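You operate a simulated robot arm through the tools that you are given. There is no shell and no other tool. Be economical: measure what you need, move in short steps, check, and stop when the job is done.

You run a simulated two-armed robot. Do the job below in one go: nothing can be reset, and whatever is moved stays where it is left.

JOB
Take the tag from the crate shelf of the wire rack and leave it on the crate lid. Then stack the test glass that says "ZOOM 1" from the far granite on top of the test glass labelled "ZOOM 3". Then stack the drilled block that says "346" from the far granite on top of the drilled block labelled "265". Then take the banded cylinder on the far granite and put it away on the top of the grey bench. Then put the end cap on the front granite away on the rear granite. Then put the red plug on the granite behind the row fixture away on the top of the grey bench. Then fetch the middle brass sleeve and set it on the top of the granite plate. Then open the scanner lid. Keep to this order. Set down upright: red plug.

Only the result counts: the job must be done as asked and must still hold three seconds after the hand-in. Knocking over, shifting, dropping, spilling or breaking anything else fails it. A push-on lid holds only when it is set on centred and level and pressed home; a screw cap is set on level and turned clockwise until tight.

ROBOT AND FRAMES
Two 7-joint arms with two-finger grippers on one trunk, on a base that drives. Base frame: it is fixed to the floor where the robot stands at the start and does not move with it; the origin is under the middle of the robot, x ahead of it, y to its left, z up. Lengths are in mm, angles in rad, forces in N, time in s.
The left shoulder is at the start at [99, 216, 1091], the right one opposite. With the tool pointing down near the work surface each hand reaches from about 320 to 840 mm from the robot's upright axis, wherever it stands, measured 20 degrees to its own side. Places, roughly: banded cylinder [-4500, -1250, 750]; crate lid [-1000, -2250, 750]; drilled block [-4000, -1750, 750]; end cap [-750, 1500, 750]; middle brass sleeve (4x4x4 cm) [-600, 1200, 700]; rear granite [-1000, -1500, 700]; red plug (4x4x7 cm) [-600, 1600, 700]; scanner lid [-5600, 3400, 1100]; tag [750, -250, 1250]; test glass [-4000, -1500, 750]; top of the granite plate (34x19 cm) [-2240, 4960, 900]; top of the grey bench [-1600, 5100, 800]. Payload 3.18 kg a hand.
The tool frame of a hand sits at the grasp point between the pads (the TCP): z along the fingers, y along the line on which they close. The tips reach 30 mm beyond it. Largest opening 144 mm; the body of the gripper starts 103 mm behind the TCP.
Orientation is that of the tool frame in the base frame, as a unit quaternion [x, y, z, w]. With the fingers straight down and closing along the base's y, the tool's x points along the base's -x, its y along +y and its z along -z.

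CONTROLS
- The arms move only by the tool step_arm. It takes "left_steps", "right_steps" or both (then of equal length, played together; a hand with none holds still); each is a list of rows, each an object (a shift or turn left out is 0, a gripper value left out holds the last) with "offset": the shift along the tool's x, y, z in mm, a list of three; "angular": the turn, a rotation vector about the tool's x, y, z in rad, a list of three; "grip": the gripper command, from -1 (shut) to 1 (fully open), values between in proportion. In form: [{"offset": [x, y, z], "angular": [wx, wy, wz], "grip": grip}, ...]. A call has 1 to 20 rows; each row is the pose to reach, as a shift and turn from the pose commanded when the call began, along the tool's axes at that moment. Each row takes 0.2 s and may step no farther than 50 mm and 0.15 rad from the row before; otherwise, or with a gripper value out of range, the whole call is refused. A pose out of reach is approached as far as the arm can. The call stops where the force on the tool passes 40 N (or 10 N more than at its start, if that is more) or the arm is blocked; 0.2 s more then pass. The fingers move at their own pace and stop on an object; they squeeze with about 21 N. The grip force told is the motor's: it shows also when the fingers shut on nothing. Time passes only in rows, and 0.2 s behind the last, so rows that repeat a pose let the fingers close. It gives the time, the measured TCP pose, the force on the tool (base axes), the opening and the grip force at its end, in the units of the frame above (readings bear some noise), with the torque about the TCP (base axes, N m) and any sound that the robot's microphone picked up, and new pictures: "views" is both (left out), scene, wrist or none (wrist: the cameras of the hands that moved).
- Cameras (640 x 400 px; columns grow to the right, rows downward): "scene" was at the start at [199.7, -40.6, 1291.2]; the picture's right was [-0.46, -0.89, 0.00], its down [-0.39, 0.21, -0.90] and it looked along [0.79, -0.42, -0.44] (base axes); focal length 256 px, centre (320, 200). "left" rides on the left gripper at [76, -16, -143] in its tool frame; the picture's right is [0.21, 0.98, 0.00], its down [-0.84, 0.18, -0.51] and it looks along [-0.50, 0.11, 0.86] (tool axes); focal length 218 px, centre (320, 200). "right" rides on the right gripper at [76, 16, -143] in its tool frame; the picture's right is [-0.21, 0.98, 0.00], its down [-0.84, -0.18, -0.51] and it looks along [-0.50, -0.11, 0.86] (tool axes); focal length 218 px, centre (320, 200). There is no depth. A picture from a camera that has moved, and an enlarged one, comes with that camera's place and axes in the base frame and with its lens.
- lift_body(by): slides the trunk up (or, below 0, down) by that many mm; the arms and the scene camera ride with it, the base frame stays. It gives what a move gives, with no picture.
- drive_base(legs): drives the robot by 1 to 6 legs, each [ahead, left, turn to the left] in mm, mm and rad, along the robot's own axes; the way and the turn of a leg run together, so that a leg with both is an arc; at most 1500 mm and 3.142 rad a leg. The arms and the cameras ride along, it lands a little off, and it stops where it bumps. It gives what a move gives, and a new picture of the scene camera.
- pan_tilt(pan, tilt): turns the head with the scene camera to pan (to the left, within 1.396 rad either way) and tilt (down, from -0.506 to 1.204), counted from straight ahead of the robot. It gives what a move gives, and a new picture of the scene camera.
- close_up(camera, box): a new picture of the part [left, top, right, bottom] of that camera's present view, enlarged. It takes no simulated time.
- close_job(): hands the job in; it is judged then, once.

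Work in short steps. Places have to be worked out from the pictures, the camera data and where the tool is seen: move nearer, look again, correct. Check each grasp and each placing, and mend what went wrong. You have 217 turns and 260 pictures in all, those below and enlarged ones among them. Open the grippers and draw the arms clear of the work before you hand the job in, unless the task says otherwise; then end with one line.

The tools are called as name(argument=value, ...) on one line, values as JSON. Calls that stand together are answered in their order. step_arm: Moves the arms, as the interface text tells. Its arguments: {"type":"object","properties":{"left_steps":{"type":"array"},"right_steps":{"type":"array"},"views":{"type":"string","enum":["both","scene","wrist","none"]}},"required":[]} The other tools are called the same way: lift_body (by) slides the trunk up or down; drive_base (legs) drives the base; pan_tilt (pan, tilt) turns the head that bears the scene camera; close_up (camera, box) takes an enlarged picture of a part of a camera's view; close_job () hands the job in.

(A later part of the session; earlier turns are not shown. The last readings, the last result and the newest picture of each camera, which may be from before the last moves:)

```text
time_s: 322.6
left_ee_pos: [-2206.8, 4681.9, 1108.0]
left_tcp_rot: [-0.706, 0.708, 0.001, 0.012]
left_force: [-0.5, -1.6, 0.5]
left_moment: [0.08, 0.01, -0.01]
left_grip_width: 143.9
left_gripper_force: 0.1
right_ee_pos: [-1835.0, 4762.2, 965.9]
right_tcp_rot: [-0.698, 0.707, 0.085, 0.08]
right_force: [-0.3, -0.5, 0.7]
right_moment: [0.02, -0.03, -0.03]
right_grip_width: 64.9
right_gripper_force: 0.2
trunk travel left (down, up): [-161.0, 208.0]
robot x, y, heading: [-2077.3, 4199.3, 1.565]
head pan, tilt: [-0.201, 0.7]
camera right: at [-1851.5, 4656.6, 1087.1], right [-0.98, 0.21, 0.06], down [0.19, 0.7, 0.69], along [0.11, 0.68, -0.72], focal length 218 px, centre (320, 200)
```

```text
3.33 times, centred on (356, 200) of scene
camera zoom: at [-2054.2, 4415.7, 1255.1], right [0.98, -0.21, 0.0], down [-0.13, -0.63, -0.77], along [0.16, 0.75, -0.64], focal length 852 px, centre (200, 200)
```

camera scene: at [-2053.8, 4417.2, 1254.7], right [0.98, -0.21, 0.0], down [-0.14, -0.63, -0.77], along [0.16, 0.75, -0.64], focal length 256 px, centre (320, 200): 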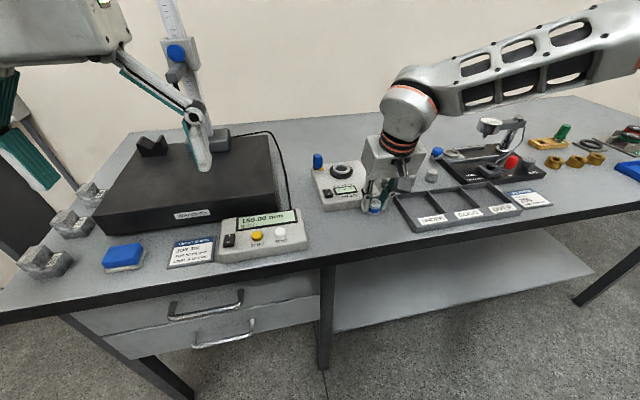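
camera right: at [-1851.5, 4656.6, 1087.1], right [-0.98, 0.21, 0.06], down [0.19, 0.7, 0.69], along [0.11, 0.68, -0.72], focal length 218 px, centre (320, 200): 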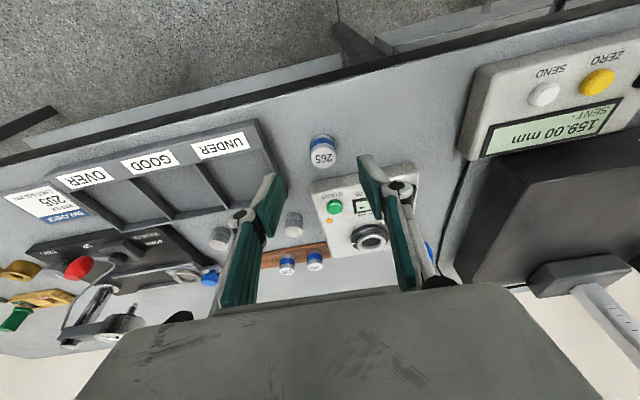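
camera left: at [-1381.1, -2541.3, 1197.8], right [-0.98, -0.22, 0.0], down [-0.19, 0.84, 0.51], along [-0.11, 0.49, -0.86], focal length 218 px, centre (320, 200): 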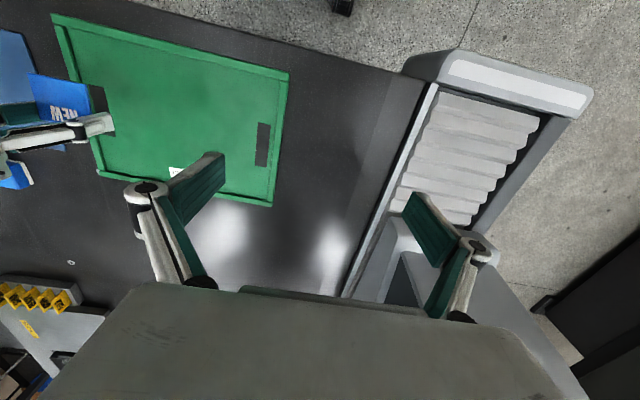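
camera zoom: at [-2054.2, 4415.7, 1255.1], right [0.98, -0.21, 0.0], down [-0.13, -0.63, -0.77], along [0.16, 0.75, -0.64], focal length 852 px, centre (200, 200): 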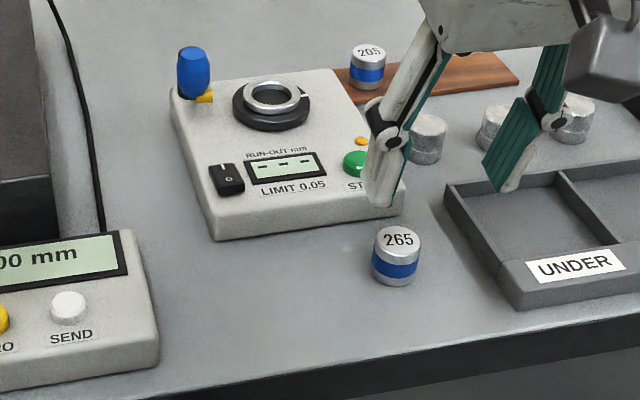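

The cylinder stands upright on the bench. Next, the end cap on the front granite near (-714, 1500): I retract the hand, back off, turn to face +x and survey the way east.

step_arm(right_steps=[{"offset": [20, 0, -30]}, {"offset": [45, 0, -60], "angular": [0, 0.1, 0]}, {"offset": [70, 0, -90], "angular": [0, 0.2, 0]}, {"offset": [95, 0, -110], "angular": [0, 0.24, 0]}], views="none")

drive_base(legs=[[-250, 0, 0], [0, 0, -1.565]])

pan_tilt(pan=-0.4, tilt=0.3)

```text
time_s: 323.6
left_ee_pos: [-2206.7, 4683.1, 1108.7]
left_tcp_rot: [-0.705, 0.709, 0.0, 0.011]
left_force: [-0.2, -0.1, 0.1]
left_moment: [0.04, 0.0, -0.05]
left_grip_width: 143.9
left_gripper_force: 0.0
right_ee_pos: [-1835.9, 4641.8, 1051.6]
right_tcp_rot: [-0.703, 0.711, 0.002, -0.005]
right_force: [0.7, -0.4, 0.3]
right_moment: [0.02, 0.02, -0.03]
right_grip_width: 64.8
right_gripper_force: 0.1
trunk travel left (down, up): [-161.0, 208.0]
robot x, y, heading: [-2075.4, 4202.2, 1.56]
head pan, tilt: [-0.201, 0.7]
```

```text
time_s: 329.3
left_ee_pos: [-1587.8, 4066.0, 1107.6]
left_tcp_rot: [0.021, 1.0, -0.009, 0.007]
left_force: [-0.4, 0.8, 0.6]
left_moment: [0.03, 0.0, -0.02]
left_grip_width: 143.8
left_gripper_force: 0.1
right_ee_pos: [-1642.1, 3698.7, 1049.9]
right_tcp_rot: [0.024, 1.0, 0.004, -0.002]
right_force: [1.0, -0.8, 0.0]
right_moment: [0.0, -0.02, 0.01]
right_grip_width: 64.7
right_gripper_force: 0.0
trunk travel left (down, up): [-161.0, 208.0]
robot x, y, heading: [-2075.7, 3952.6, -0.044]
head pan, tilt: [-0.201, 0.7]
camera scene: at [-1860.9, 3926.0, 1254.3], right [-0.25, -0.97, 0.0], down [-0.62, 0.16, -0.76], along [0.74, -0.19, -0.64], focal length 256 px, centre (320, 200)
```

scene: 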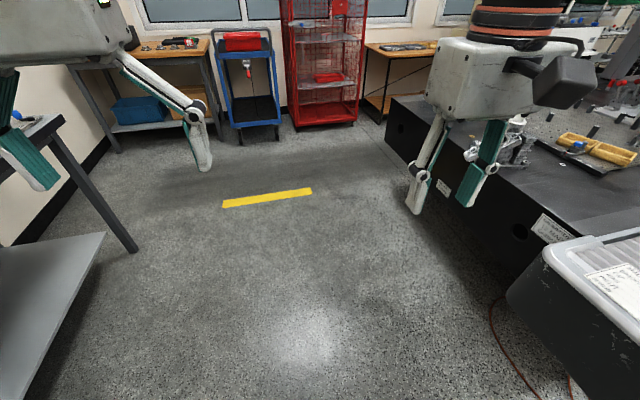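

```text
time_s: 330.2
left_ee_pos: [-1587.5, 4066.7, 1107.9]
left_tcp_rot: [0.021, 1.0, -0.008, 0.008]
left_force: [-0.2, 0.1, 0.3]
left_moment: [0.0, 0.01, 0.0]
left_grip_width: 144.0
left_gripper_force: 0.0
right_ee_pos: [-1642.3, 3699.2, 1051.0]
right_tcp_rot: [0.025, 1.0, 0.004, -0.002]
right_force: [-0.7, 0.4, 0.3]
right_moment: [-0.01, -0.02, 0.03]
right_grip_width: 64.7
right_gripper_force: 0.0
trunk travel left (down, up): [-161.0, 208.0]
robot x, y, heading: [-2077.1, 3952.8, -0.046]
head pan, tilt: [-0.4, 0.3]
camera scene: at [-1859.0, 3906.6, 1290.4], right [-0.43, -0.9, 0.0], down [-0.27, 0.13, -0.95], along [0.86, -0.41, -0.3], focal length 256 px, centre (320, 200)
```

scene: 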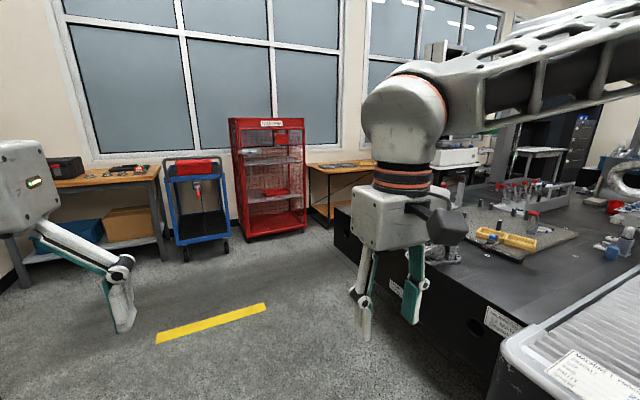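

The way east along y≈3950 is clear. I drive to x≈0, turn south, and go down the east aisle to y≈2300.

drive_base(legs=[[1080, 0, 0.046], [1000, 0, 0], [0, 0, -1.571], [1500, 0, 0]])

pan_tilt(pan=-0.2, tilt=0.35)

```text
time_s: 351.3
left_ee_pos: [8.9, 1916.9, 1108.5]
left_tcp_rot: [0.725, 0.689, -0.011, 0.0]
left_force: [-0.1, 0.0, 1.3]
left_moment: [-0.01, 0.0, 0.03]
left_grip_width: 144.1
left_gripper_force: 0.1
right_ee_pos: [-359.5, 1973.9, 1049.5]
right_tcp_rot: [0.727, 0.686, 0.005, 0.0]
right_force: [0.5, 0.6, 0.4]
right_moment: [-0.03, 0.03, -0.02]
right_grip_width: 65.1
right_gripper_force: 0.0
trunk travel left (down, up): [-161.0, 208.0]
robot x, y, heading: [-102.7, 2404.8, -1.628]
head pan, tilt: [-0.4, 0.3]
stopped in leg 4: the robot was blocked; the commanded pose is now the measured one
camera scene: at [-151.3, 2191.9, 1290.4], right [-0.9, 0.44, 0.0], down [0.13, 0.27, -0.96], along [-0.42, -0.86, -0.3], focal length 256 px, centre (320, 200)
```

scene: 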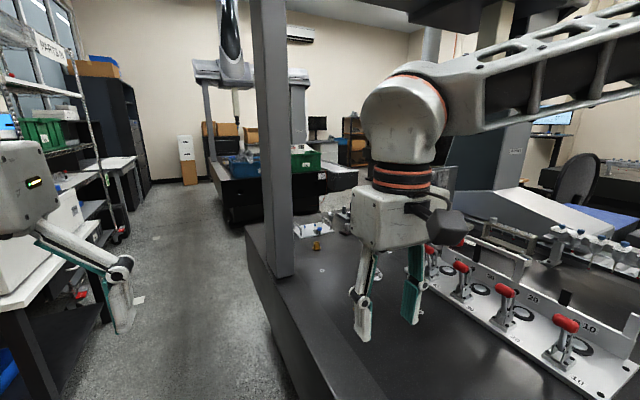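

```text
time_s: 352.0
left_ee_pos: [8.5, 1916.7, 1107.7]
left_tcp_rot: [0.725, 0.689, -0.012, 0.0]
left_force: [0.1, 0.4, 0.2]
left_moment: [-0.01, -0.03, 0.02]
left_grip_width: 143.7
left_gripper_force: 0.0
right_ee_pos: [-360.4, 1973.2, 1049.6]
right_tcp_rot: [0.727, 0.686, 0.005, 0.002]
right_force: [0.2, -0.6, 0.8]
right_moment: [0.01, 0.02, 0.01]
right_grip_width: 64.9
right_gripper_force: 0.1
trunk travel left (down, up): [-161.0, 208.0]
robot x, y, heading: [-100.6, 2406.4, -1.633]
head pan, tilt: [-0.201, 0.351]
camera scene: at [-134.0, 2185.7, 1285.7], right [-0.97, 0.25, 0.0], down [0.09, 0.33, -0.94], along [-0.24, -0.91, -0.34], focal length 256 px, centre (320, 200)
```

scene: 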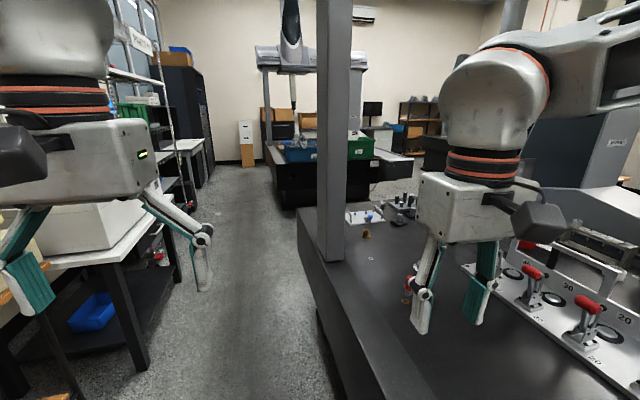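

The base's right side touched the table edge. The red plug is near (-591, 1580), the sleeve near (-624, 1197), and the gantry column at x -358…-464, y 1180…1340. I move off the table, tuck the left hand, and turn to face the granite here where it is clear.

step_arm(left_steps=[{"offset": [28, 27, 0]}, {"offset": [56, 54, 0]}, {"offset": [84, 81, 0]}, {"offset": [111, 108, 0]}, {"offset": [139, 135, 0]}, {"offset": [167, 161, 0]}, {"offset": [195, 188, 0]}, {"offset": [222, 215, 0]}], views="none")

drive_base(legs=[[-60, 60, 0.06], [0, 50, 0], [0, 0, -1.571]])

pan_tilt(pan=0.5, tilt=0.5)

```text
time_s: 353.8
left_ee_pos: [235.8, 2127.8, 1102.3]
left_tcp_rot: [0.725, 0.688, -0.011, 0.001]
left_force: [-0.8, 0.5, 0.9]
left_moment: [-0.04, 0.04, -0.01]
left_grip_width: 144.2
left_gripper_force: 0.1
right_ee_pos: [-359.8, 1974.1, 1050.0]
right_tcp_rot: [0.727, 0.687, 0.005, 0.001]
right_force: [0.6, -0.6, 0.2]
right_moment: [-0.02, 0.04, -0.04]
right_grip_width: 64.7
right_gripper_force: 0.1
trunk travel left (down, up): [-161.0, 208.0]
robot x, y, heading: [-98.9, 2403.2, -1.625]
head pan, tilt: [-0.201, 0.351]
```

```text
time_s: 359.6
left_ee_pos: [-259.3, 2117.1, 1102.2]
left_tcp_rot: [1.0, -0.012, -0.008, -0.008]
left_force: [0.2, -0.4, -0.1]
left_moment: [0.01, -0.02, 0.04]
left_grip_width: 144.1
left_gripper_force: 0.0
right_ee_pos: [-428.3, 2708.8, 1049.7]
right_tcp_rot: [1.0, -0.016, 0.002, 0.004]
right_force: [0.0, 0.4, -0.3]
right_moment: [0.01, 0.0, 0.02]
right_grip_width: 64.7
right_gripper_force: 0.1
trunk travel left (down, up): [-161.0, 208.0]
robot x, y, heading: [12.7, 2464.7, 3.109]
head pan, tilt: [-0.201, 0.351]
camera scene: at [-212.8, 2490.2, 1285.7], right [0.23, 0.97, 0.0], down [0.33, -0.08, -0.94], along [-0.91, 0.21, -0.34], focal length 256 px, centre (320, 200)
```

scene: 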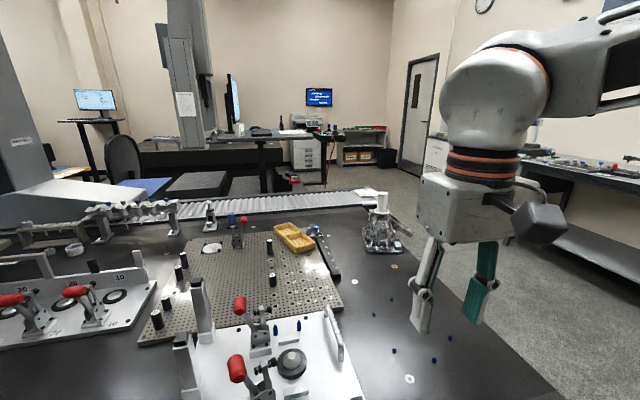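

```text
time_s: 360.7
left_ee_pos: [-260.8, 2117.1, 1102.4]
left_tcp_rot: [1.0, -0.013, -0.007, -0.008]
left_force: [-0.1, -0.3, 0.2]
left_moment: [0.05, -0.01, 0.02]
left_grip_width: 143.8
left_gripper_force: 0.1
right_ee_pos: [-429.9, 2708.3, 1050.0]
right_tcp_rot: [1.0, -0.015, 0.002, 0.003]
right_force: [0.1, 0.0, -0.4]
right_moment: [0.04, -0.01, -0.05]
right_grip_width: 64.8
right_gripper_force: 0.0
trunk travel left (down, up): [-161.0, 208.0]
robot x, y, heading: [12.5, 2462.3, 3.11]
head pan, tilt: [0.499, 0.499]
camera scene: at [-203.3, 2427.7, 1272.1], right [-0.45, 0.89, 0.0], down [0.43, 0.22, -0.88], along [-0.78, -0.4, -0.48], focal length 256 px, centre (320, 200)
```

scene: 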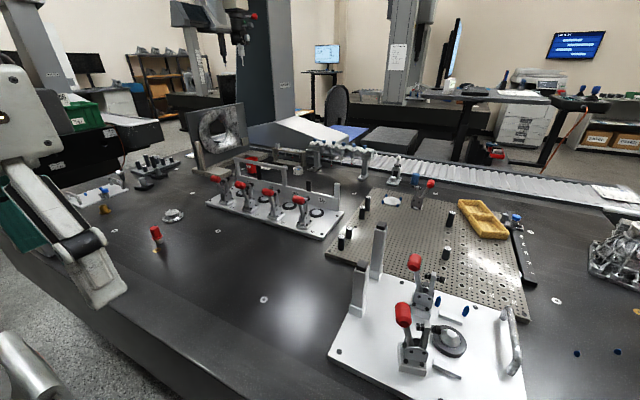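

I see the end cap (silver disc) near (-720, 1493) and a free-standing red plug near (-568, 1620). I zoom to check their shapes.

close_up(camera="scene", box=[80, 160, 240, 260])

```text
4.00 times, centred on (160, 210) of scene
camera zoom: at [-203.3, 2427.7, 1272.1], right [-0.45, 0.89, 0.0], down [0.43, 0.22, -0.88], along [-0.78, -0.4, -0.48], focal length 1022 px, centre (960, 160)
```

zoom: 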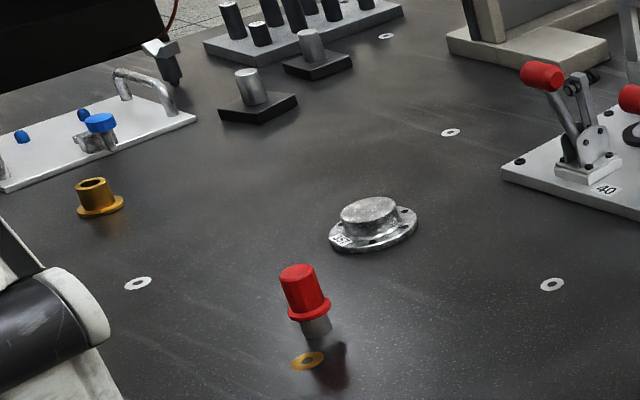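

The end cap has a ~90 mm flange and ~60 mm hub; I'll grip the hub. I strafe south to y≈1560 and turn 0.35 rad left so it lies in the right arm's sector.

drive_base(legs=[[0, 900, 0.03], [45, 0, 0], [0, 0, 0.35]])

step_arm(right_steps=[{"offset": [0, 0, 0], "grip": 0.6}], views="wrist")

```text
time_s: 370.5
left_ee_pos: [-172.8, 1173.9, 1102.0]
left_tcp_rot: [0.991, 0.135, -0.009, -0.006]
left_force: [-0.2, 0.1, 0.0]
left_moment: [0.0, 0.03, -0.01]
left_grip_width: 143.6
left_gripper_force: 0.1
right_ee_pos: [-506.6, 1689.4, 1050.2]
right_tcp_rot: [0.991, 0.131, 0.003, 0.004]
right_force: [0.3, 0.1, 0.5]
right_moment: [0.03, 0.0, 0.01]
right_grip_width: 64.8
right_gripper_force: 0.0
trunk travel left (down, up): [-161.0, 208.0]
robot x, y, heading: [-15.6, 1585.0, -2.874]
head pan, tilt: [0.499, 0.499]
stopped in leg 3: the robot was blocked; the commanded pose is now the measured one
camera scene: at [-207.7, 1487.2, 1272.4], right [-0.69, 0.72, 0.0], down [0.34, 0.33, -0.88], along [-0.63, -0.61, -0.48], focal length 256 px, centre (320, 200)
```

scene: 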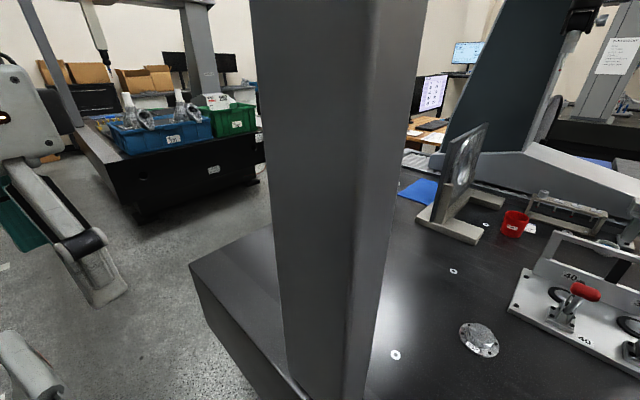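

```text
time_s: 370.9
left_ee_pos: [-173.5, 1174.0, 1102.3]
left_tcp_rot: [0.991, 0.135, -0.009, -0.006]
left_force: [0.1, -0.2, 0.0]
left_moment: [0.01, 0.03, -0.01]
left_grip_width: 144.1
left_gripper_force: 0.1
right_ee_pos: [-506.4, 1690.3, 1050.0]
right_tcp_rot: [0.991, 0.131, 0.003, 0.004]
right_force: [0.4, 0.3, 0.2]
right_moment: [0.0, 0.02, -0.01]
right_grip_width: 115.3
right_gripper_force: 0.1
trunk travel left (down, up): [-161.0, 208.0]
robot x, y, heading: [-21.4, 1581.0, -2.876]
head pan, tilt: [0.499, 0.499]
camera right: at [-430.3, 1697.1, 1193.1], right [0.05, -1.0, 0.01], down [-0.86, -0.04, 0.5], along [-0.5, -0.03, -0.87], focal length 218 px, centre (320, 200)
```

right: 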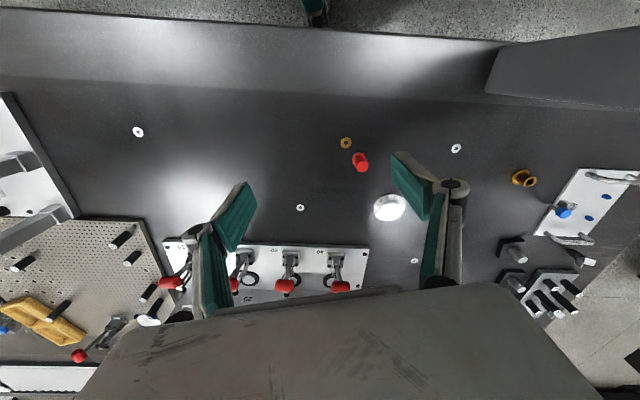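

The end cap is at about (-702, 1510), slightly too far inward for the arm. I shift the base 90 mm left (south) and turn a bit more.

drive_base(legs=[[0, 90, 0], [0, 0, 0.05]])

lift_body(by=-50)

```text
time_s: 372.8
left_ee_pos: [-128.6, 1081.7, 1102.0]
left_tcp_rot: [0.987, 0.161, -0.009, -0.005]
left_force: [0.2, -0.6, 0.2]
left_moment: [0.01, 0.0, 0.03]
left_grip_width: 144.1
left_gripper_force: 0.2
right_ee_pos: [-488.7, 1579.4, 1049.1]
right_tcp_rot: [0.988, 0.157, 0.003, 0.003]
right_force: [-0.1, -0.2, -0.2]
right_moment: [0.06, -0.01, 0.0]
right_grip_width: 115.2
right_gripper_force: 0.1
trunk travel left (down, up): [-161.0, 208.0]
robot x, y, heading: [6.6, 1496.6, -2.825]
head pan, tilt: [0.499, 0.499]
camera scene: at [-180.3, 1392.6, 1272.0], right [-0.73, 0.68, 0.0], down [0.33, 0.35, -0.88], along [-0.6, -0.64, -0.48], focal length 256 px, centre (320, 200)
```

scene: 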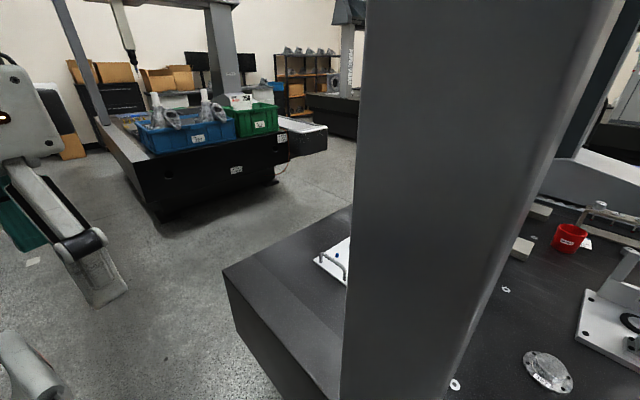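

```text
time_s: 373.7
left_ee_pos: [-127.8, 1082.3, 1052.2]
left_tcp_rot: [0.987, 0.161, -0.01, -0.005]
left_force: [1.5, -0.5, -0.6]
left_moment: [-0.01, 0.04, 0.0]
left_grip_width: 144.1
left_gripper_force: 0.0
right_ee_pos: [-487.8, 1581.3, 1000.5]
right_tcp_rot: [0.988, 0.157, 0.003, 0.004]
right_force: [0.7, -0.2, 0.4]
right_moment: [0.02, 0.04, 0.02]
right_grip_width: 115.4
right_gripper_force: 0.1
trunk travel left (down, up): [-111.0, 258.0]
robot x, y, heading: [8.7, 1497.2, -2.826]
head pan, tilt: [0.499, 0.499]
```

I move the right hand over the end cap.

step_arm(right_steps=[{"offset": [-40, 0, 0]}, {"offset": [-80, 0, 10]}, {"offset": [-120, 0, 30]}, {"offset": [-160, 1, 50]}, {"offset": [-200, 1, 75]}, {"offset": [-225, 1, 100]}, {"offset": [-225, 1, 115]}], views="wrist")

```text
time_s: 375.3
left_ee_pos: [-129.0, 1082.4, 1052.7]
left_tcp_rot: [0.987, 0.16, -0.009, -0.006]
left_force: [0.4, -1.2, 0.6]
left_moment: [0.01, -0.01, -0.01]
left_grip_width: 144.3
left_gripper_force: 0.2
right_ee_pos: [-700.8, 1508.4, 883.7]
right_tcp_rot: [0.988, 0.156, 0.003, 0.004]
right_force: [0.3, 0.0, 0.3]
right_moment: [0.03, 0.01, -0.01]
right_grip_width: 115.1
right_gripper_force: 0.1
trunk travel left (down, up): [-111.0, 258.0]
robot x, y, heading: [9.5, 1497.0, -2.823]
head pan, tilt: [0.499, 0.499]
camera right: at [-624.3, 1518.0, 1026.8], right [0.1, -0.99, 0.01], down [-0.86, -0.09, 0.5], along [-0.5, -0.06, -0.87], focal length 218 px, centre (320, 200)
```

right: 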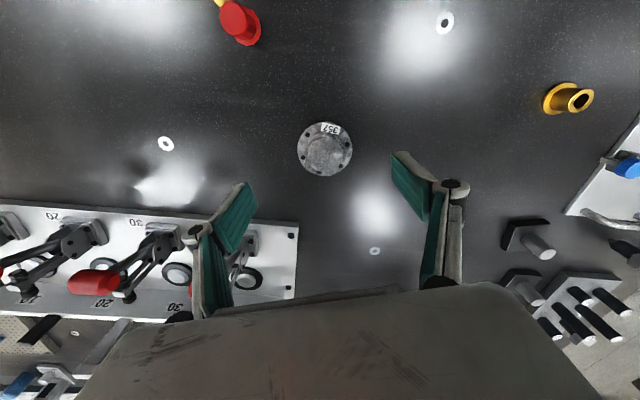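

The end cap centre is (-720, 1498.5). I centre over it and descend to TCP z≈757 to grip the hub above the flange.

step_arm(right_steps=[{"offset": [-21, 4, 30]}, {"offset": [-21, 4, 65]}, {"offset": [-21, 4, 95]}, {"offset": [-21, 4, 115]}, {"offset": [-21, 4, 127]}, {"offset": [-21, 4, 127]}], views="none")

close_up(camera="right", box=[192, 90, 448, 250])

```text
time_s: 376.7
left_ee_pos: [-128.8, 1082.5, 1051.8]
left_tcp_rot: [0.987, 0.16, -0.01, -0.006]
left_force: [0.4, 0.4, 0.0]
left_moment: [0.0, 0.01, 0.02]
left_grip_width: 143.9
left_gripper_force: 0.0
right_ee_pos: [-719.3, 1497.8, 756.1]
right_tcp_rot: [0.988, 0.155, 0.004, 0.003]
right_force: [0.1, -0.2, -0.7]
right_moment: [0.0, -0.02, 0.03]
right_grip_width: 115.2
right_gripper_force: 0.1
trunk travel left (down, up): [-111.0, 258.0]
robot x, y, heading: [2.1, 1504.8, -2.822]
head pan, tilt: [0.499, 0.499]
```

```text
2.50 times, centred on (320, 170) of right
camera zoom: at [-643.3, 1508.2, 899.7], right [0.1, -0.99, 0.01], down [-0.86, -0.09, 0.5], along [-0.5, -0.06, -0.87], focal length 546 px, centre (320, 275)
```

zoom: 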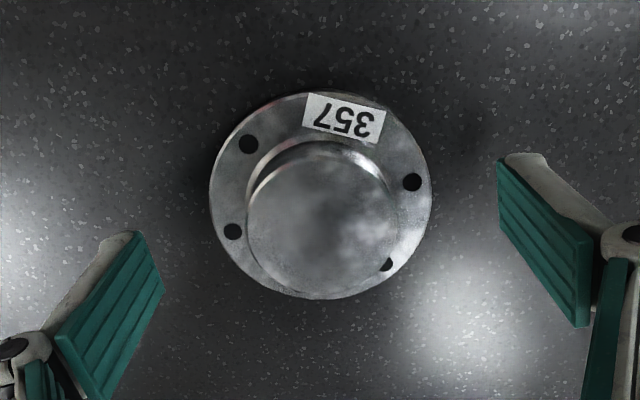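

Centred on the hub. I close and check.

step_arm(right_steps=[{"offset": [0, 0, 0], "grip": 0.0}, {"offset": [0, 0, 0], "grip": -1}, {"offset": [0, 0, 0], "grip": -1}, {"offset": [0, 0, 0], "grip": -1}, {"offset": [0, 0, -10]}, {"offset": [0, 0, -40]}, {"offset": [0, 0, -80]}], views="none")

close_up(camera="right", box=[192, 90, 448, 250])

```text
time_s: 378.3
left_ee_pos: [-128.7, 1083.0, 1053.7]
left_tcp_rot: [0.987, 0.161, -0.01, -0.006]
left_force: [0.5, -0.2, 0.1]
left_moment: [0.01, 0.04, 0.01]
left_grip_width: 144.0
left_gripper_force: 0.0
right_ee_pos: [-715.6, 1495.5, 839.1]
right_tcp_rot: [0.988, 0.157, 0.004, 0.004]
right_force: [0.0, 0.3, -2.3]
right_moment: [-0.01, 0.01, 0.01]
right_grip_width: 49.0
right_gripper_force: 20.7
trunk travel left (down, up): [-111.0, 258.0]
robot x, y, heading: [5.1, 1499.3, -2.824]
head pan, tilt: [0.499, 0.499]
```

```text
2.50 times, centred on (320, 170) of right
camera zoom: at [-640.4, 1506.6, 982.2], right [0.1, -0.99, 0.01], down [-0.86, -0.09, 0.5], along [-0.5, -0.06, -0.87], focal length 546 px, centre (320, 275)
```

zoom: 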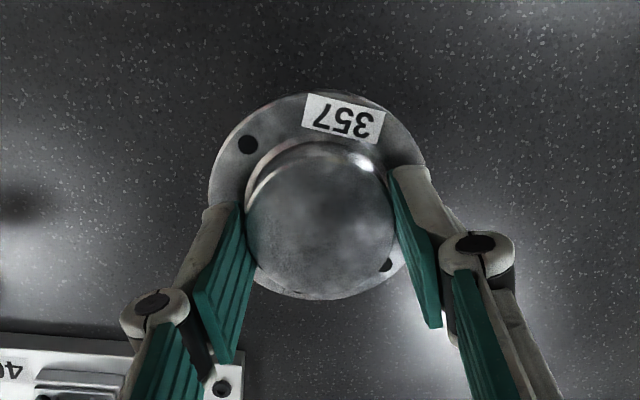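

The end cap is held by its hub (49 mm). I tuck the right hand close to the body so the robot can pass the column facing the granite.

step_arm(right_steps=[{"offset": [0, 0, -45]}, {"offset": [20, 0, -85]}, {"offset": [60, 0, -110]}, {"offset": [100, -5, -130]}, {"offset": [140, -15, -140]}, {"offset": [185, -25, -145]}, {"offset": [230, -40, -150]}, {"offset": [275, -60, -150]}, {"offset": [315, -80, -150]}, {"offset": [355, -100, -150]}, {"offset": [390, -115, -150]}, {"offset": [420, -130, -150]}], views="none")

drive_base(legs=[[-40, 0, 0], [0, 0, -0.317]])

```text
time_s: 380.9
left_ee_pos: [-128.7, 1082.6, 1052.1]
left_tcp_rot: [0.987, 0.161, -0.009, -0.006]
left_force: [0.5, 0.4, 0.4]
left_moment: [-0.02, 0.01, 0.01]
left_grip_width: 144.0
left_gripper_force: 0.0
right_ee_pos: [-370.1, 1754.0, 1002.0]
right_tcp_rot: [0.988, 0.156, 0.005, 0.005]
right_force: [0.0, 1.3, -2.1]
right_moment: [-0.02, 0.03, 0.0]
right_grip_width: 49.0
right_gripper_force: 20.9
right hand out of reach, approached as far as the arm can: row 12
trunk travel left (down, up): [-111.0, 258.0]
robot x, y, heading: [3.2, 1496.2, -2.824]
head pan, tilt: [0.499, 0.499]
```

```text
time_s: 382.8
left_ee_pos: [-214.0, 1157.2, 1052.1]
left_tcp_rot: [1.0, 0.003, -0.008, -0.007]
left_force: [-0.5, -0.2, 0.2]
left_moment: [-0.03, -0.01, -0.01]
left_grip_width: 143.8
left_gripper_force: 0.1
right_ee_pos: [-234.4, 1869.1, 1001.5]
right_tcp_rot: [1.0, 0.0, 0.003, 0.005]
right_force: [-0.7, -0.3, -2.5]
right_moment: [0.0, 0.0, 0.01]
right_grip_width: 49.0
right_gripper_force: 21.2
trunk travel left (down, up): [-111.0, 258.0]
robot x, y, heading: [45.1, 1508.7, -3.141]
head pan, tilt: [0.499, 0.499]
camera scene: at [-221.8, 1469.2, 1212.4], right [-0.48, 0.88, 0.0], down [0.42, 0.23, -0.88], along [-0.77, -0.42, -0.48], focal length 256 px, centre (320, 200)
```

scene: 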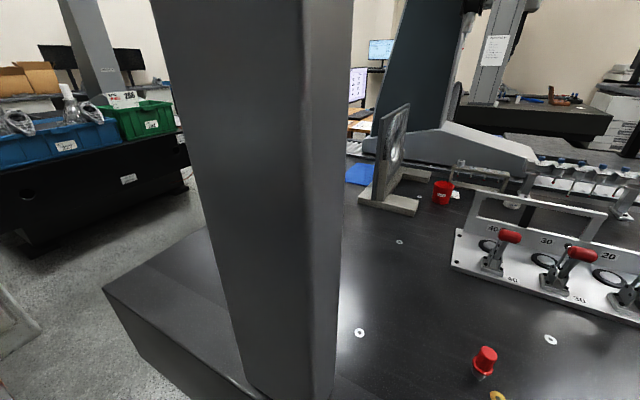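

Both hands are tucked (x≈-230). I raise the trunk a little and strafe south past the column in stages.

lift_body(by=50)

drive_base(legs=[[0, 900, 0]])

```text
time_s: 383.7
left_ee_pos: [-215.2, 1157.1, 1101.6]
left_tcp_rot: [1.0, 0.003, -0.006, -0.007]
left_force: [0.1, -0.1, 0.3]
left_moment: [0.03, -0.07, 0.0]
left_grip_width: 144.1
left_gripper_force: 0.0
right_ee_pos: [-236.7, 1871.1, 1050.5]
right_tcp_rot: [1.0, 0.0, 0.004, 0.005]
right_force: [-0.9, 0.1, -2.1]
right_moment: [0.04, -0.05, 0.05]
right_grip_width: 49.1
right_gripper_force: 21.0
trunk travel left (down, up): [-161.0, 208.0]
robot x, y, heading: [44.2, 1507.9, -3.142]
head pan, tilt: [0.499, 0.499]
```

```text
time_s: 392.3
left_ee_pos: [-213.4, 220.9, 1102.4]
left_tcp_rot: [1.0, 0.003, -0.008, -0.007]
left_force: [-0.4, 0.0, -0.1]
left_moment: [0.0, -0.01, -0.01]
left_grip_width: 144.0
left_gripper_force: 0.1
right_ee_pos: [-232.8, 932.3, 1053.1]
right_tcp_rot: [1.0, -0.001, 0.003, 0.005]
right_force: [-0.1, 0.5, -2.0]
right_moment: [0.0, -0.01, 0.01]
right_grip_width: 49.0
right_gripper_force: 21.5
trunk travel left (down, up): [-161.0, 208.0]
robot x, y, heading: [45.8, 573.8, -3.137]
head pan, tilt: [0.499, 0.499]
camera scene: at [-165.4, 532.4, 1272.0], right [-0.48, 0.88, 0.0], down [0.42, 0.23, -0.88], along [-0.77, -0.42, -0.48], focal length 256 px, centre (320, 200)
```

scene: 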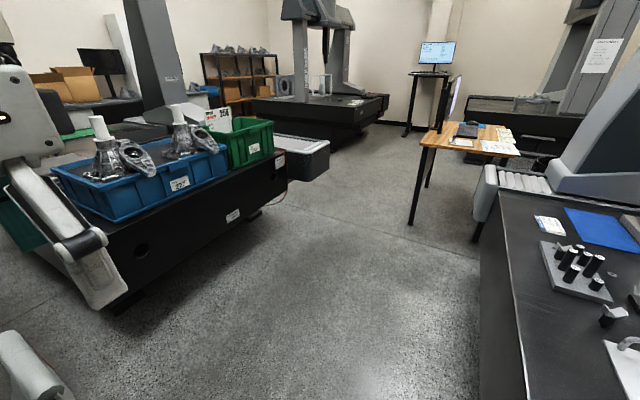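

Passed the column. I continue south to y≈-1250 beside the rear granite and look at its surface.

drive_base(legs=[[0, 1000, 0], [0, 780, 0]])

pan_tilt(pan=0.1, tilt=0.6)

```text
time_s: 408.1
left_ee_pos: [-201.0, -1547.4, 1102.3]
left_tcp_rot: [1.0, 0.012, -0.007, -0.007]
left_force: [0.5, 0.0, -0.2]
left_moment: [-0.02, 0.02, -0.01]
left_grip_width: 143.8
left_gripper_force: 0.1
right_ee_pos: [-232.0, -834.3, 1052.0]
right_tcp_rot: [1.0, 0.007, 0.004, 0.006]
right_force: [0.2, -1.1, -1.7]
right_moment: [0.0, 0.02, 0.01]
right_grip_width: 49.2
right_gripper_force: 21.1
trunk travel left (down, up): [-161.0, 208.0]
robot x, y, heading: [51.9, -1185.2, -3.124]
head pan, tilt: [0.499, 0.499]
camera scene: at [-158.9, -1234.0, 1272.0], right [-0.49, 0.87, 0.0], down [0.42, 0.24, -0.88], along [-0.76, -0.43, -0.48], focal length 256 px, centre (320, 200)
```

scene: 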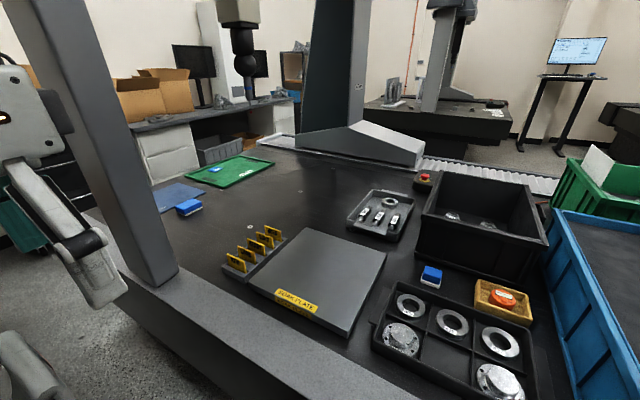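

```text
time_s: 408.9
left_ee_pos: [-201.3, -1545.3, 1103.1]
left_tcp_rot: [1.0, 0.011, -0.008, -0.007]
left_force: [0.3, -0.3, -0.6]
left_moment: [0.05, -0.02, -0.01]
left_grip_width: 144.0
left_gripper_force: 0.0
right_ee_pos: [-231.7, -834.1, 1052.2]
right_tcp_rot: [1.0, 0.007, 0.004, 0.005]
right_force: [0.6, -0.4, -2.1]
right_moment: [0.0, 0.0, 0.02]
right_grip_width: 48.6
right_gripper_force: 20.8
trunk travel left (down, up): [-161.0, 208.0]
robot x, y, heading: [51.4, -1190.4, -3.124]
head pan, tilt: [0.099, 0.6]
camera scene: at [-167.6, -1199.3, 1263.0], right [-0.12, 0.99, 0.0], down [0.56, 0.07, -0.83], along [-0.82, -0.1, -0.56], focal length 256 px, centre (320, 200)
```

scene: 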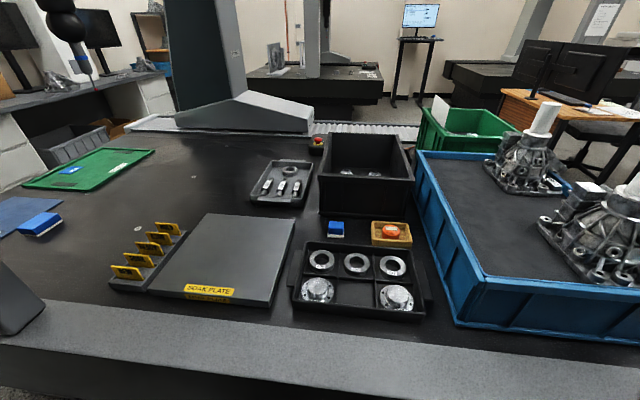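

Bare granite is free around (-600, -1890), reachable past the north side of the column. I strafe to y≈-1560 and turn 0.8 rad left.

drive_base(legs=[[-25, 370, -0.015], [0, 0, 0.8]])

lift_body(by=-60)

pan_tilt(pan=-0.3, tilt=0.65)

```text
time_s: 414.8
left_ee_pos: [151.1, -1991.0, 1101.8]
left_tcp_rot: [0.921, 0.389, -0.009, -0.003]
left_force: [0.1, -0.2, -0.3]
left_moment: [0.0, 0.0, 0.0]
left_grip_width: 144.1
left_gripper_force: 0.1
right_ee_pos: [-370.4, -1505.2, 1052.2]
right_tcp_rot: [0.923, 0.386, 0.006, 0.003]
right_force: [-0.6, 0.2, -2.2]
right_moment: [-0.01, -0.03, 0.04]
right_grip_width: 48.9
right_gripper_force: 20.6
trunk travel left (down, up): [-161.0, 208.0]
robot x, y, heading: [80.0, -1559.0, -2.349]
head pan, tilt: [0.099, 0.6]
camera scene: at [-67.4, -1719.9, 1262.9], right [-0.78, 0.63, 0.0], down [0.35, 0.44, -0.83], along [-0.52, -0.64, -0.56], focal length 256 px, centre (320, 200)
```

scene: 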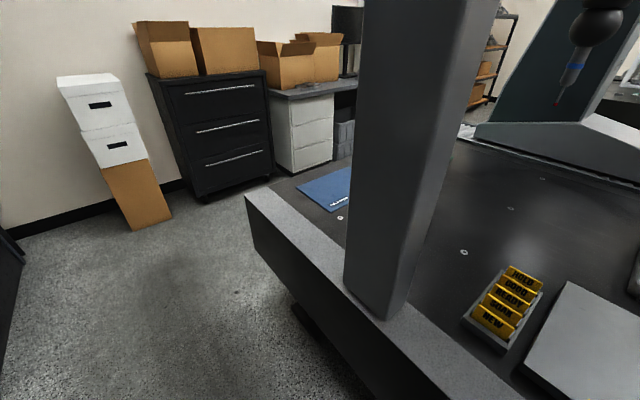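

```text
time_s: 415.8
left_ee_pos: [151.0, -1991.4, 1042.6]
left_tcp_rot: [0.921, 0.389, -0.013, -0.002]
left_force: [-4.9, -7.3, 1.6]
left_moment: [-0.1, 0.12, 0.55]
left_grip_width: 143.8
left_gripper_force: 0.0
right_ee_pos: [-372.5, -1506.0, 993.3]
right_tcp_rot: [0.923, 0.386, 0.011, 0.002]
right_force: [0.0, 1.0, -2.1]
right_moment: [-0.03, 0.03, 0.0]
right_grip_width: 49.3
right_gripper_force: 20.8
trunk travel left (down, up): [-101.0, 268.0]
robot x, y, heading: [80.0, -1556.2, -2.349]
head pan, tilt: [0.099, 0.6]
```

```text
time_s: 416.7
left_ee_pos: [150.9, -1991.8, 1042.2]
left_tcp_rot: [0.921, 0.39, -0.011, -0.004]
left_force: [-11.2, -13.6, 0.4]
left_moment: [-0.03, 0.16, 1.27]
left_grip_width: 143.9
left_gripper_force: 0.1
right_ee_pos: [-372.3, -1506.6, 991.8]
right_tcp_rot: [0.923, 0.386, 0.011, 0.001]
right_force: [-0.1, -0.1, -1.8]
right_moment: [0.0, 0.0, -0.01]
right_grip_width: 49.1
right_gripper_force: 20.9
trunk travel left (down, up): [-101.0, 268.0]
robot x, y, heading: [80.2, -1560.4, -2.343]
head pan, tilt: [-0.3, 0.649]
camera scene: at [-134.4, -1738.7, 1186.3], right [-0.47, 0.88, 0.0], down [0.53, 0.29, -0.8], along [-0.7, -0.38, -0.6], focal length 256 px, centre (320, 200)
```

scene: 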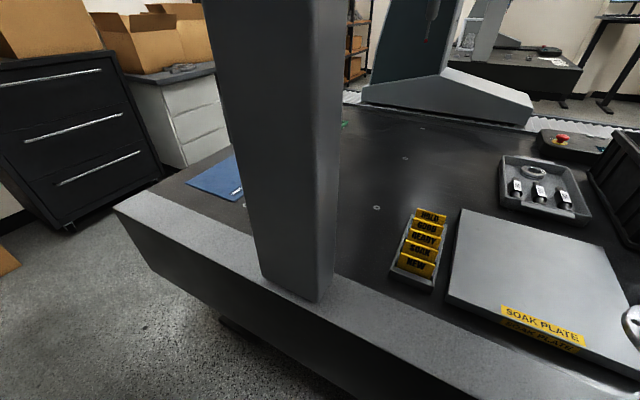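

The left hand is nudged by the torso, so I move it 60 mm forward, while the right hand goes first outward (x), then along to the free patch near (-610, -1880).

step_arm(right_steps=[{"offset": [-40, -16.5, 0]}, {"offset": [-80, -33, 0]}, {"offset": [-119, -49.5, 0]}, {"offset": [-159, -66, 0]}, {"offset": [-199, -82.5, 0]}, {"offset": [-238, -99, 0]}, {"offset": [-266, -71.6, 15]}, {"offset": [-294, -44, 30]}, {"offset": [-322, -17, 50]}, {"offset": [-350, 10.5, 70]}, {"offset": [-378, 38, 90]}, {"offset": [-405, 65.5, 110]}, {"offset": [-433, 93, 130]}], left_steps=[{"offset": [-20, 0, 0]}, {"offset": [-40, 0, 0]}, {"offset": [-60, 0, 0]}, {"offset": [-60, 0, 0]}, {"offset": [-60, 0, 0]}, {"offset": [-60, 0, 0]}, {"offset": [-60, 0, 0]}, {"offset": [-60, 0, 0]}, {"offset": [-60, 0, 0]}, {"offset": [-60, 0, 0]}, {"offset": [-60, 0, 0]}, {"offset": [-60, 0, 0]}, {"offset": [-60, 0, 0]}], views="scene")

```text
time_s: 419.5
left_ee_pos: [104.8, -2034.7, 1043.1]
left_tcp_rot: [0.921, 0.389, -0.007, -0.005]
left_force: [0.3, -0.3, -0.4]
left_moment: [0.05, -0.03, 0.0]
left_grip_width: 143.8
left_gripper_force: 0.0
left hand out of reach, approached as far as the arm can: row 2
right_ee_pos: [-609.2, -1879.5, 845.5]
right_tcp_rot: [0.923, 0.386, 0.014, 0.0]
right_force: [-0.2, -0.4, -2.4]
right_moment: [-0.01, -0.02, -0.02]
right_grip_width: 49.0
right_gripper_force: 21.3
right hand out of reach, approached as far as the arm can: row 2, 3, 4, 5, 6, 7, 8, 9
trunk travel left (down, up): [-101.0, 268.0]
robot x, y, heading: [76.5, -1559.5, -2.348]
head pan, tilt: [-0.3, 0.649]
camera scene: at [-136.1, -1740.3, 1185.1], right [-0.47, 0.88, 0.0], down [0.53, 0.29, -0.8], along [-0.7, -0.38, -0.61], focal length 256 px, centre (320, 200)
```

scene: 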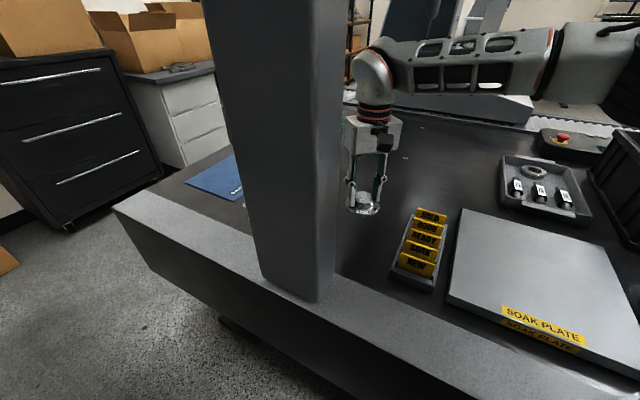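

The hand is right over the free patch. I level and lower toward the surface.

step_arm(right_steps=[{"offset": [0, 0, 30], "angular": [0, -0.028, 0]}, {"offset": [0, 0, 60], "angular": [0, -0.028, 0]}, {"offset": [0, 0, 78], "angular": [0, -0.028, 0]}, {"offset": [0, 0, 83], "angular": [0, -0.028, 0]}, {"offset": [0, 0, 87], "angular": [0, -0.028, 0]}, {"offset": [0, 0, 90], "angular": [0, -0.028, 0]}, {"offset": [0, 0, 93], "angular": [0, -0.028, 0]}, {"offset": [0, 0, 96], "angular": [0, -0.028, 0]}, {"offset": [0, 0, 99], "angular": [0, -0.028, 0]}], views="wrist")

```text
time_s: 421.5
left_ee_pos: [106.8, -2032.8, 1044.4]
left_tcp_rot: [0.921, 0.39, -0.011, -0.004]
left_force: [0.6, 0.2, 0.2]
left_moment: [0.0, -0.02, 0.05]
left_grip_width: 144.1
left_gripper_force: 0.1
right_ee_pos: [-605.3, -1879.2, 755.9]
right_tcp_rot: [0.923, 0.385, -0.002, 0.006]
right_force: [1.3, 2.0, 5.1]
right_moment: [0.32, -0.18, -0.01]
right_grip_width: 49.1
right_gripper_force: 21.3
trunk travel left (down, up): [-101.0, 268.0]
robot x, y, heading: [79.7, -1559.7, -2.344]
head pan, tilt: [-0.3, 0.649]
camera right: at [-541.1, -1832.0, 898.0], right [0.55, -0.84, 0.01], down [-0.72, -0.47, 0.51], along [-0.42, -0.29, -0.86], focal length 218 px, centre (320, 200)
```

right: 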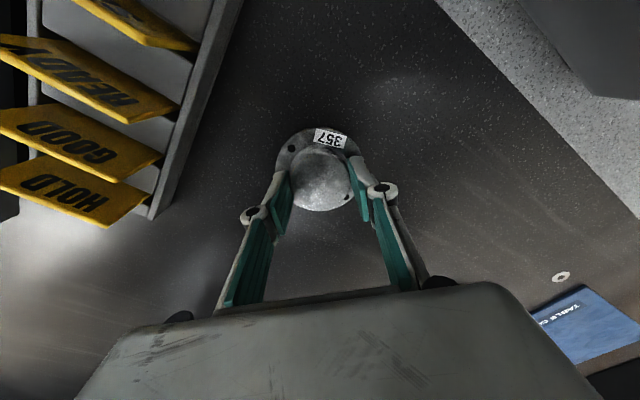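

The cap rests on the granite. I open, rise, and retract along the same path.

step_arm(right_steps=[{"offset": [0, 0, 0], "grip": -0.2}, {"offset": [0, 0, 0], "grip": 0.0}, {"offset": [0, 0, 0], "grip": 0.0}, {"offset": [0, 0, -40], "grip": 0.0}, {"offset": [0, 0, -90], "grip": 0.0}], views="wrist")

step_arm(right_steps=[{"offset": [28, -27, -20]}, {"offset": [56, -55, -40]}, {"offset": [84, -82, -60]}, {"offset": [112, -110, -80]}, {"offset": [140, -137, -100]}, {"offset": [167, -165, -120]}, {"offset": [195, -192, -140]}, {"offset": [235, -176, -140]}, {"offset": [275, -160, -140]}, {"offset": [315, -143, -140]}, {"offset": [355, -127, -140]}, {"offset": [395, -110, -140]}, {"offset": [433, -93, -140]}], views="none")

```text
time_s: 422.7
left_ee_pos: [106.5, -2032.3, 1044.2]
left_tcp_rot: [0.921, 0.39, -0.01, -0.003]
left_force: [0.5, 0.0, -0.3]
left_moment: [-0.04, 0.03, -0.03]
left_grip_width: 144.0
left_gripper_force: 0.0
right_ee_pos: [-606.3, -1878.6, 847.7]
right_tcp_rot: [0.923, 0.385, -0.001, 0.006]
right_force: [0.6, 0.4, 0.9]
right_moment: [0.02, 0.01, 0.01]
right_grip_width: 72.3
right_gripper_force: 0.1
trunk travel left (down, up): [-101.0, 268.0]
robot x, y, heading: [78.8, -1559.3, -2.347]
head pan, tilt: [-0.3, 0.649]
camera right: at [-541.8, -1832.2, 989.5], right [0.55, -0.84, 0.01], down [-0.72, -0.47, 0.51], along [-0.42, -0.29, -0.86], focal length 218 px, centre (320, 200)
```

right: 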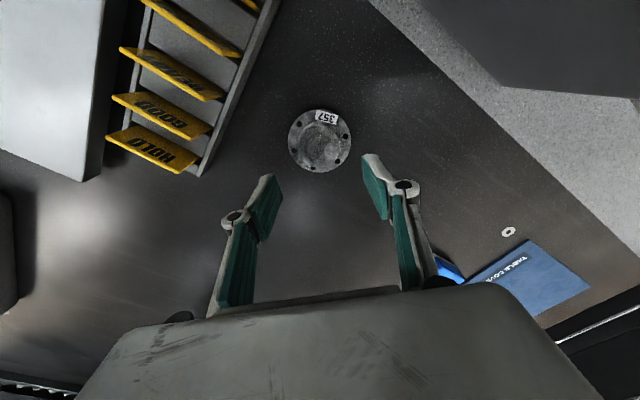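

```text
time_s: 425.5
left_ee_pos: [105.9, -2033.6, 1044.1]
left_tcp_rot: [0.921, 0.39, -0.01, -0.003]
left_force: [0.3, 0.1, 0.5]
left_moment: [0.02, 0.04, -0.01]
left_grip_width: 143.8
left_gripper_force: 0.0
right_ee_pos: [-375.8, -1501.2, 993.2]
right_tcp_rot: [0.923, 0.386, 0.0, 0.006]
right_force: [0.6, 0.3, 0.2]
right_moment: [0.01, 0.0, 0.02]
right_grip_width: 71.8
right_gripper_force: 0.0
right hand out of reach, approached as far as the arm can: row 4, 5, 6, 7, 8, 9, 10, 11, 13
trunk travel left (down, up): [-101.0, 268.0]
robot x, y, heading: [79.6, -1558.3, -2.34]
head pan, tilt: [-0.3, 0.649]
```

The end cap rests on the rear granite. Now the red plug: I raise the trunk, re-tuck the left hand, square up and strafe back north past the column.

lift_body(by=60)

step_arm(left_steps=[{"offset": [20, 0, 0]}, {"offset": [40, 0, 0]}, {"offset": [55, 0, 0]}], views="none")

drive_base(legs=[[0, 0, -0.797], [25, -1000, 0], [0, -1100, 0]])

```text
time_s: 426.5
left_ee_pos: [107.2, -2035.6, 1102.0]
left_tcp_rot: [0.921, 0.389, -0.008, -0.004]
left_force: [-0.9, -0.7, 0.2]
left_moment: [0.02, -0.03, 0.02]
left_grip_width: 143.9
left_gripper_force: 0.0
right_ee_pos: [-378.4, -1505.9, 1054.0]
right_tcp_rot: [0.922, 0.386, 0.0, 0.006]
right_force: [-1.1, -0.1, 0.1]
right_moment: [0.03, -0.01, 0.04]
right_grip_width: 72.0
right_gripper_force: 0.0
trunk travel left (down, up): [-161.0, 208.0]
robot x, y, heading: [78.2, -1559.5, -2.346]
head pan, tilt: [-0.3, 0.649]
```

```text
time_s: 427.3
left_ee_pos: [147.5, -1996.2, 1103.2]
left_tcp_rot: [0.921, 0.389, -0.01, -0.004]
left_force: [0.1, -0.1, -0.1]
left_moment: [-0.01, 0.06, -0.01]
left_grip_width: 143.9
left_gripper_force: 0.0
right_ee_pos: [-377.6, -1504.9, 1053.9]
right_tcp_rot: [0.923, 0.385, -0.002, 0.006]
right_force: [-0.2, 0.4, 0.3]
right_moment: [0.02, 0.01, 0.01]
right_grip_width: 72.2
right_gripper_force: 0.0
trunk travel left (down, up): [-161.0, 208.0]
robot x, y, heading: [83.7, -1558.4, -2.346]
head pan, tilt: [-0.3, 0.649]
```

```text
time_s: 447.9
left_ee_pos: [-145.2, 187.2, 1103.3]
left_tcp_rot: [1.0, -0.025, -0.008, -0.007]
left_force: [-0.1, 0.3, -0.2]
left_moment: [0.01, 0.02, -0.03]
left_grip_width: 143.9
left_gripper_force: 0.0
right_ee_pos: [-120.9, 907.7, 1054.2]
right_tcp_rot: [1.0, -0.028, -0.004, 0.006]
right_force: [-0.2, -0.6, 0.3]
right_moment: [-0.01, 0.03, 0.01]
right_grip_width: 72.2
right_gripper_force: 0.1
trunk travel left (down, up): [-161.0, 208.0]
robot x, y, heading: [136.9, 530.1, 3.085]
head pan, tilt: [-0.3, 0.649]
camera scene: at [-74.0, 566.4, 1258.7], right [0.35, 0.94, 0.0], down [0.57, -0.21, -0.8], along [-0.75, 0.28, -0.6], focal length 256 px, centre (320, 200)
```

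scene: 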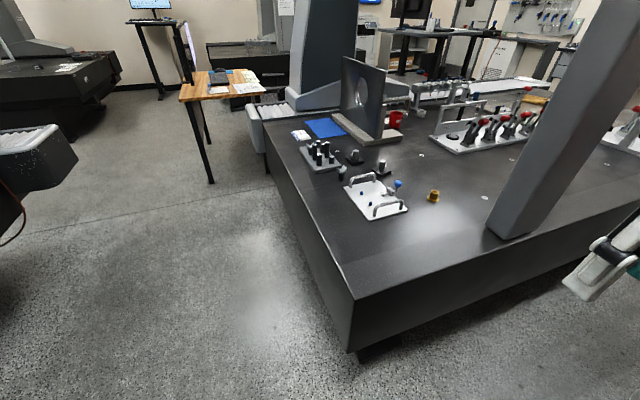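

I drifted east to x 137; I correct heading and x, then continue to y≈1595.

drive_base(legs=[[85, 0, 0.056], [0, -1065, 0]])

```text
time_s: 458.2
left_ee_pos: [-202.8, 1243.3, 1102.6]
left_tcp_rot: [1.0, -0.006, -0.007, -0.007]
left_force: [0.4, 0.7, -0.9]
left_moment: [0.01, 0.05, -0.01]
left_grip_width: 144.0
left_gripper_force: 0.0
right_ee_pos: [-211.1, 1962.4, 1053.7]
right_tcp_rot: [1.0, -0.009, -0.003, 0.005]
right_force: [0.3, 0.1, 0.0]
right_moment: [0.05, -0.02, 0.02]
right_grip_width: 71.9
right_gripper_force: 0.0
trunk travel left (down, up): [-161.0, 208.0]
robot x, y, heading: [65.7, 1596.0, 3.129]
head pan, tilt: [-0.3, 0.649]
camera scene: at [-148.1, 1624.4, 1258.7], right [0.31, 0.95, 0.0], down [0.57, -0.19, -0.8], along [-0.76, 0.25, -0.6], focal length 256 px, centre (320, 200)
```

scene: 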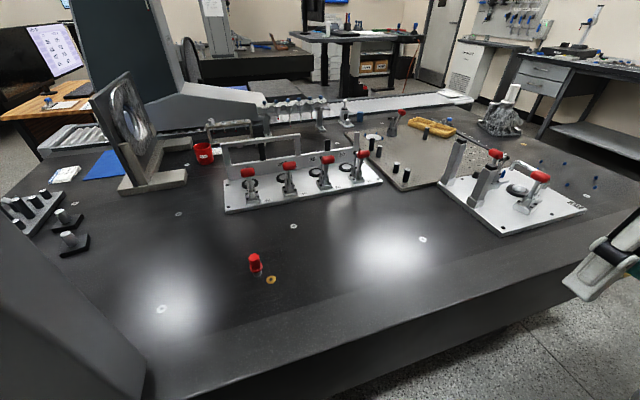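

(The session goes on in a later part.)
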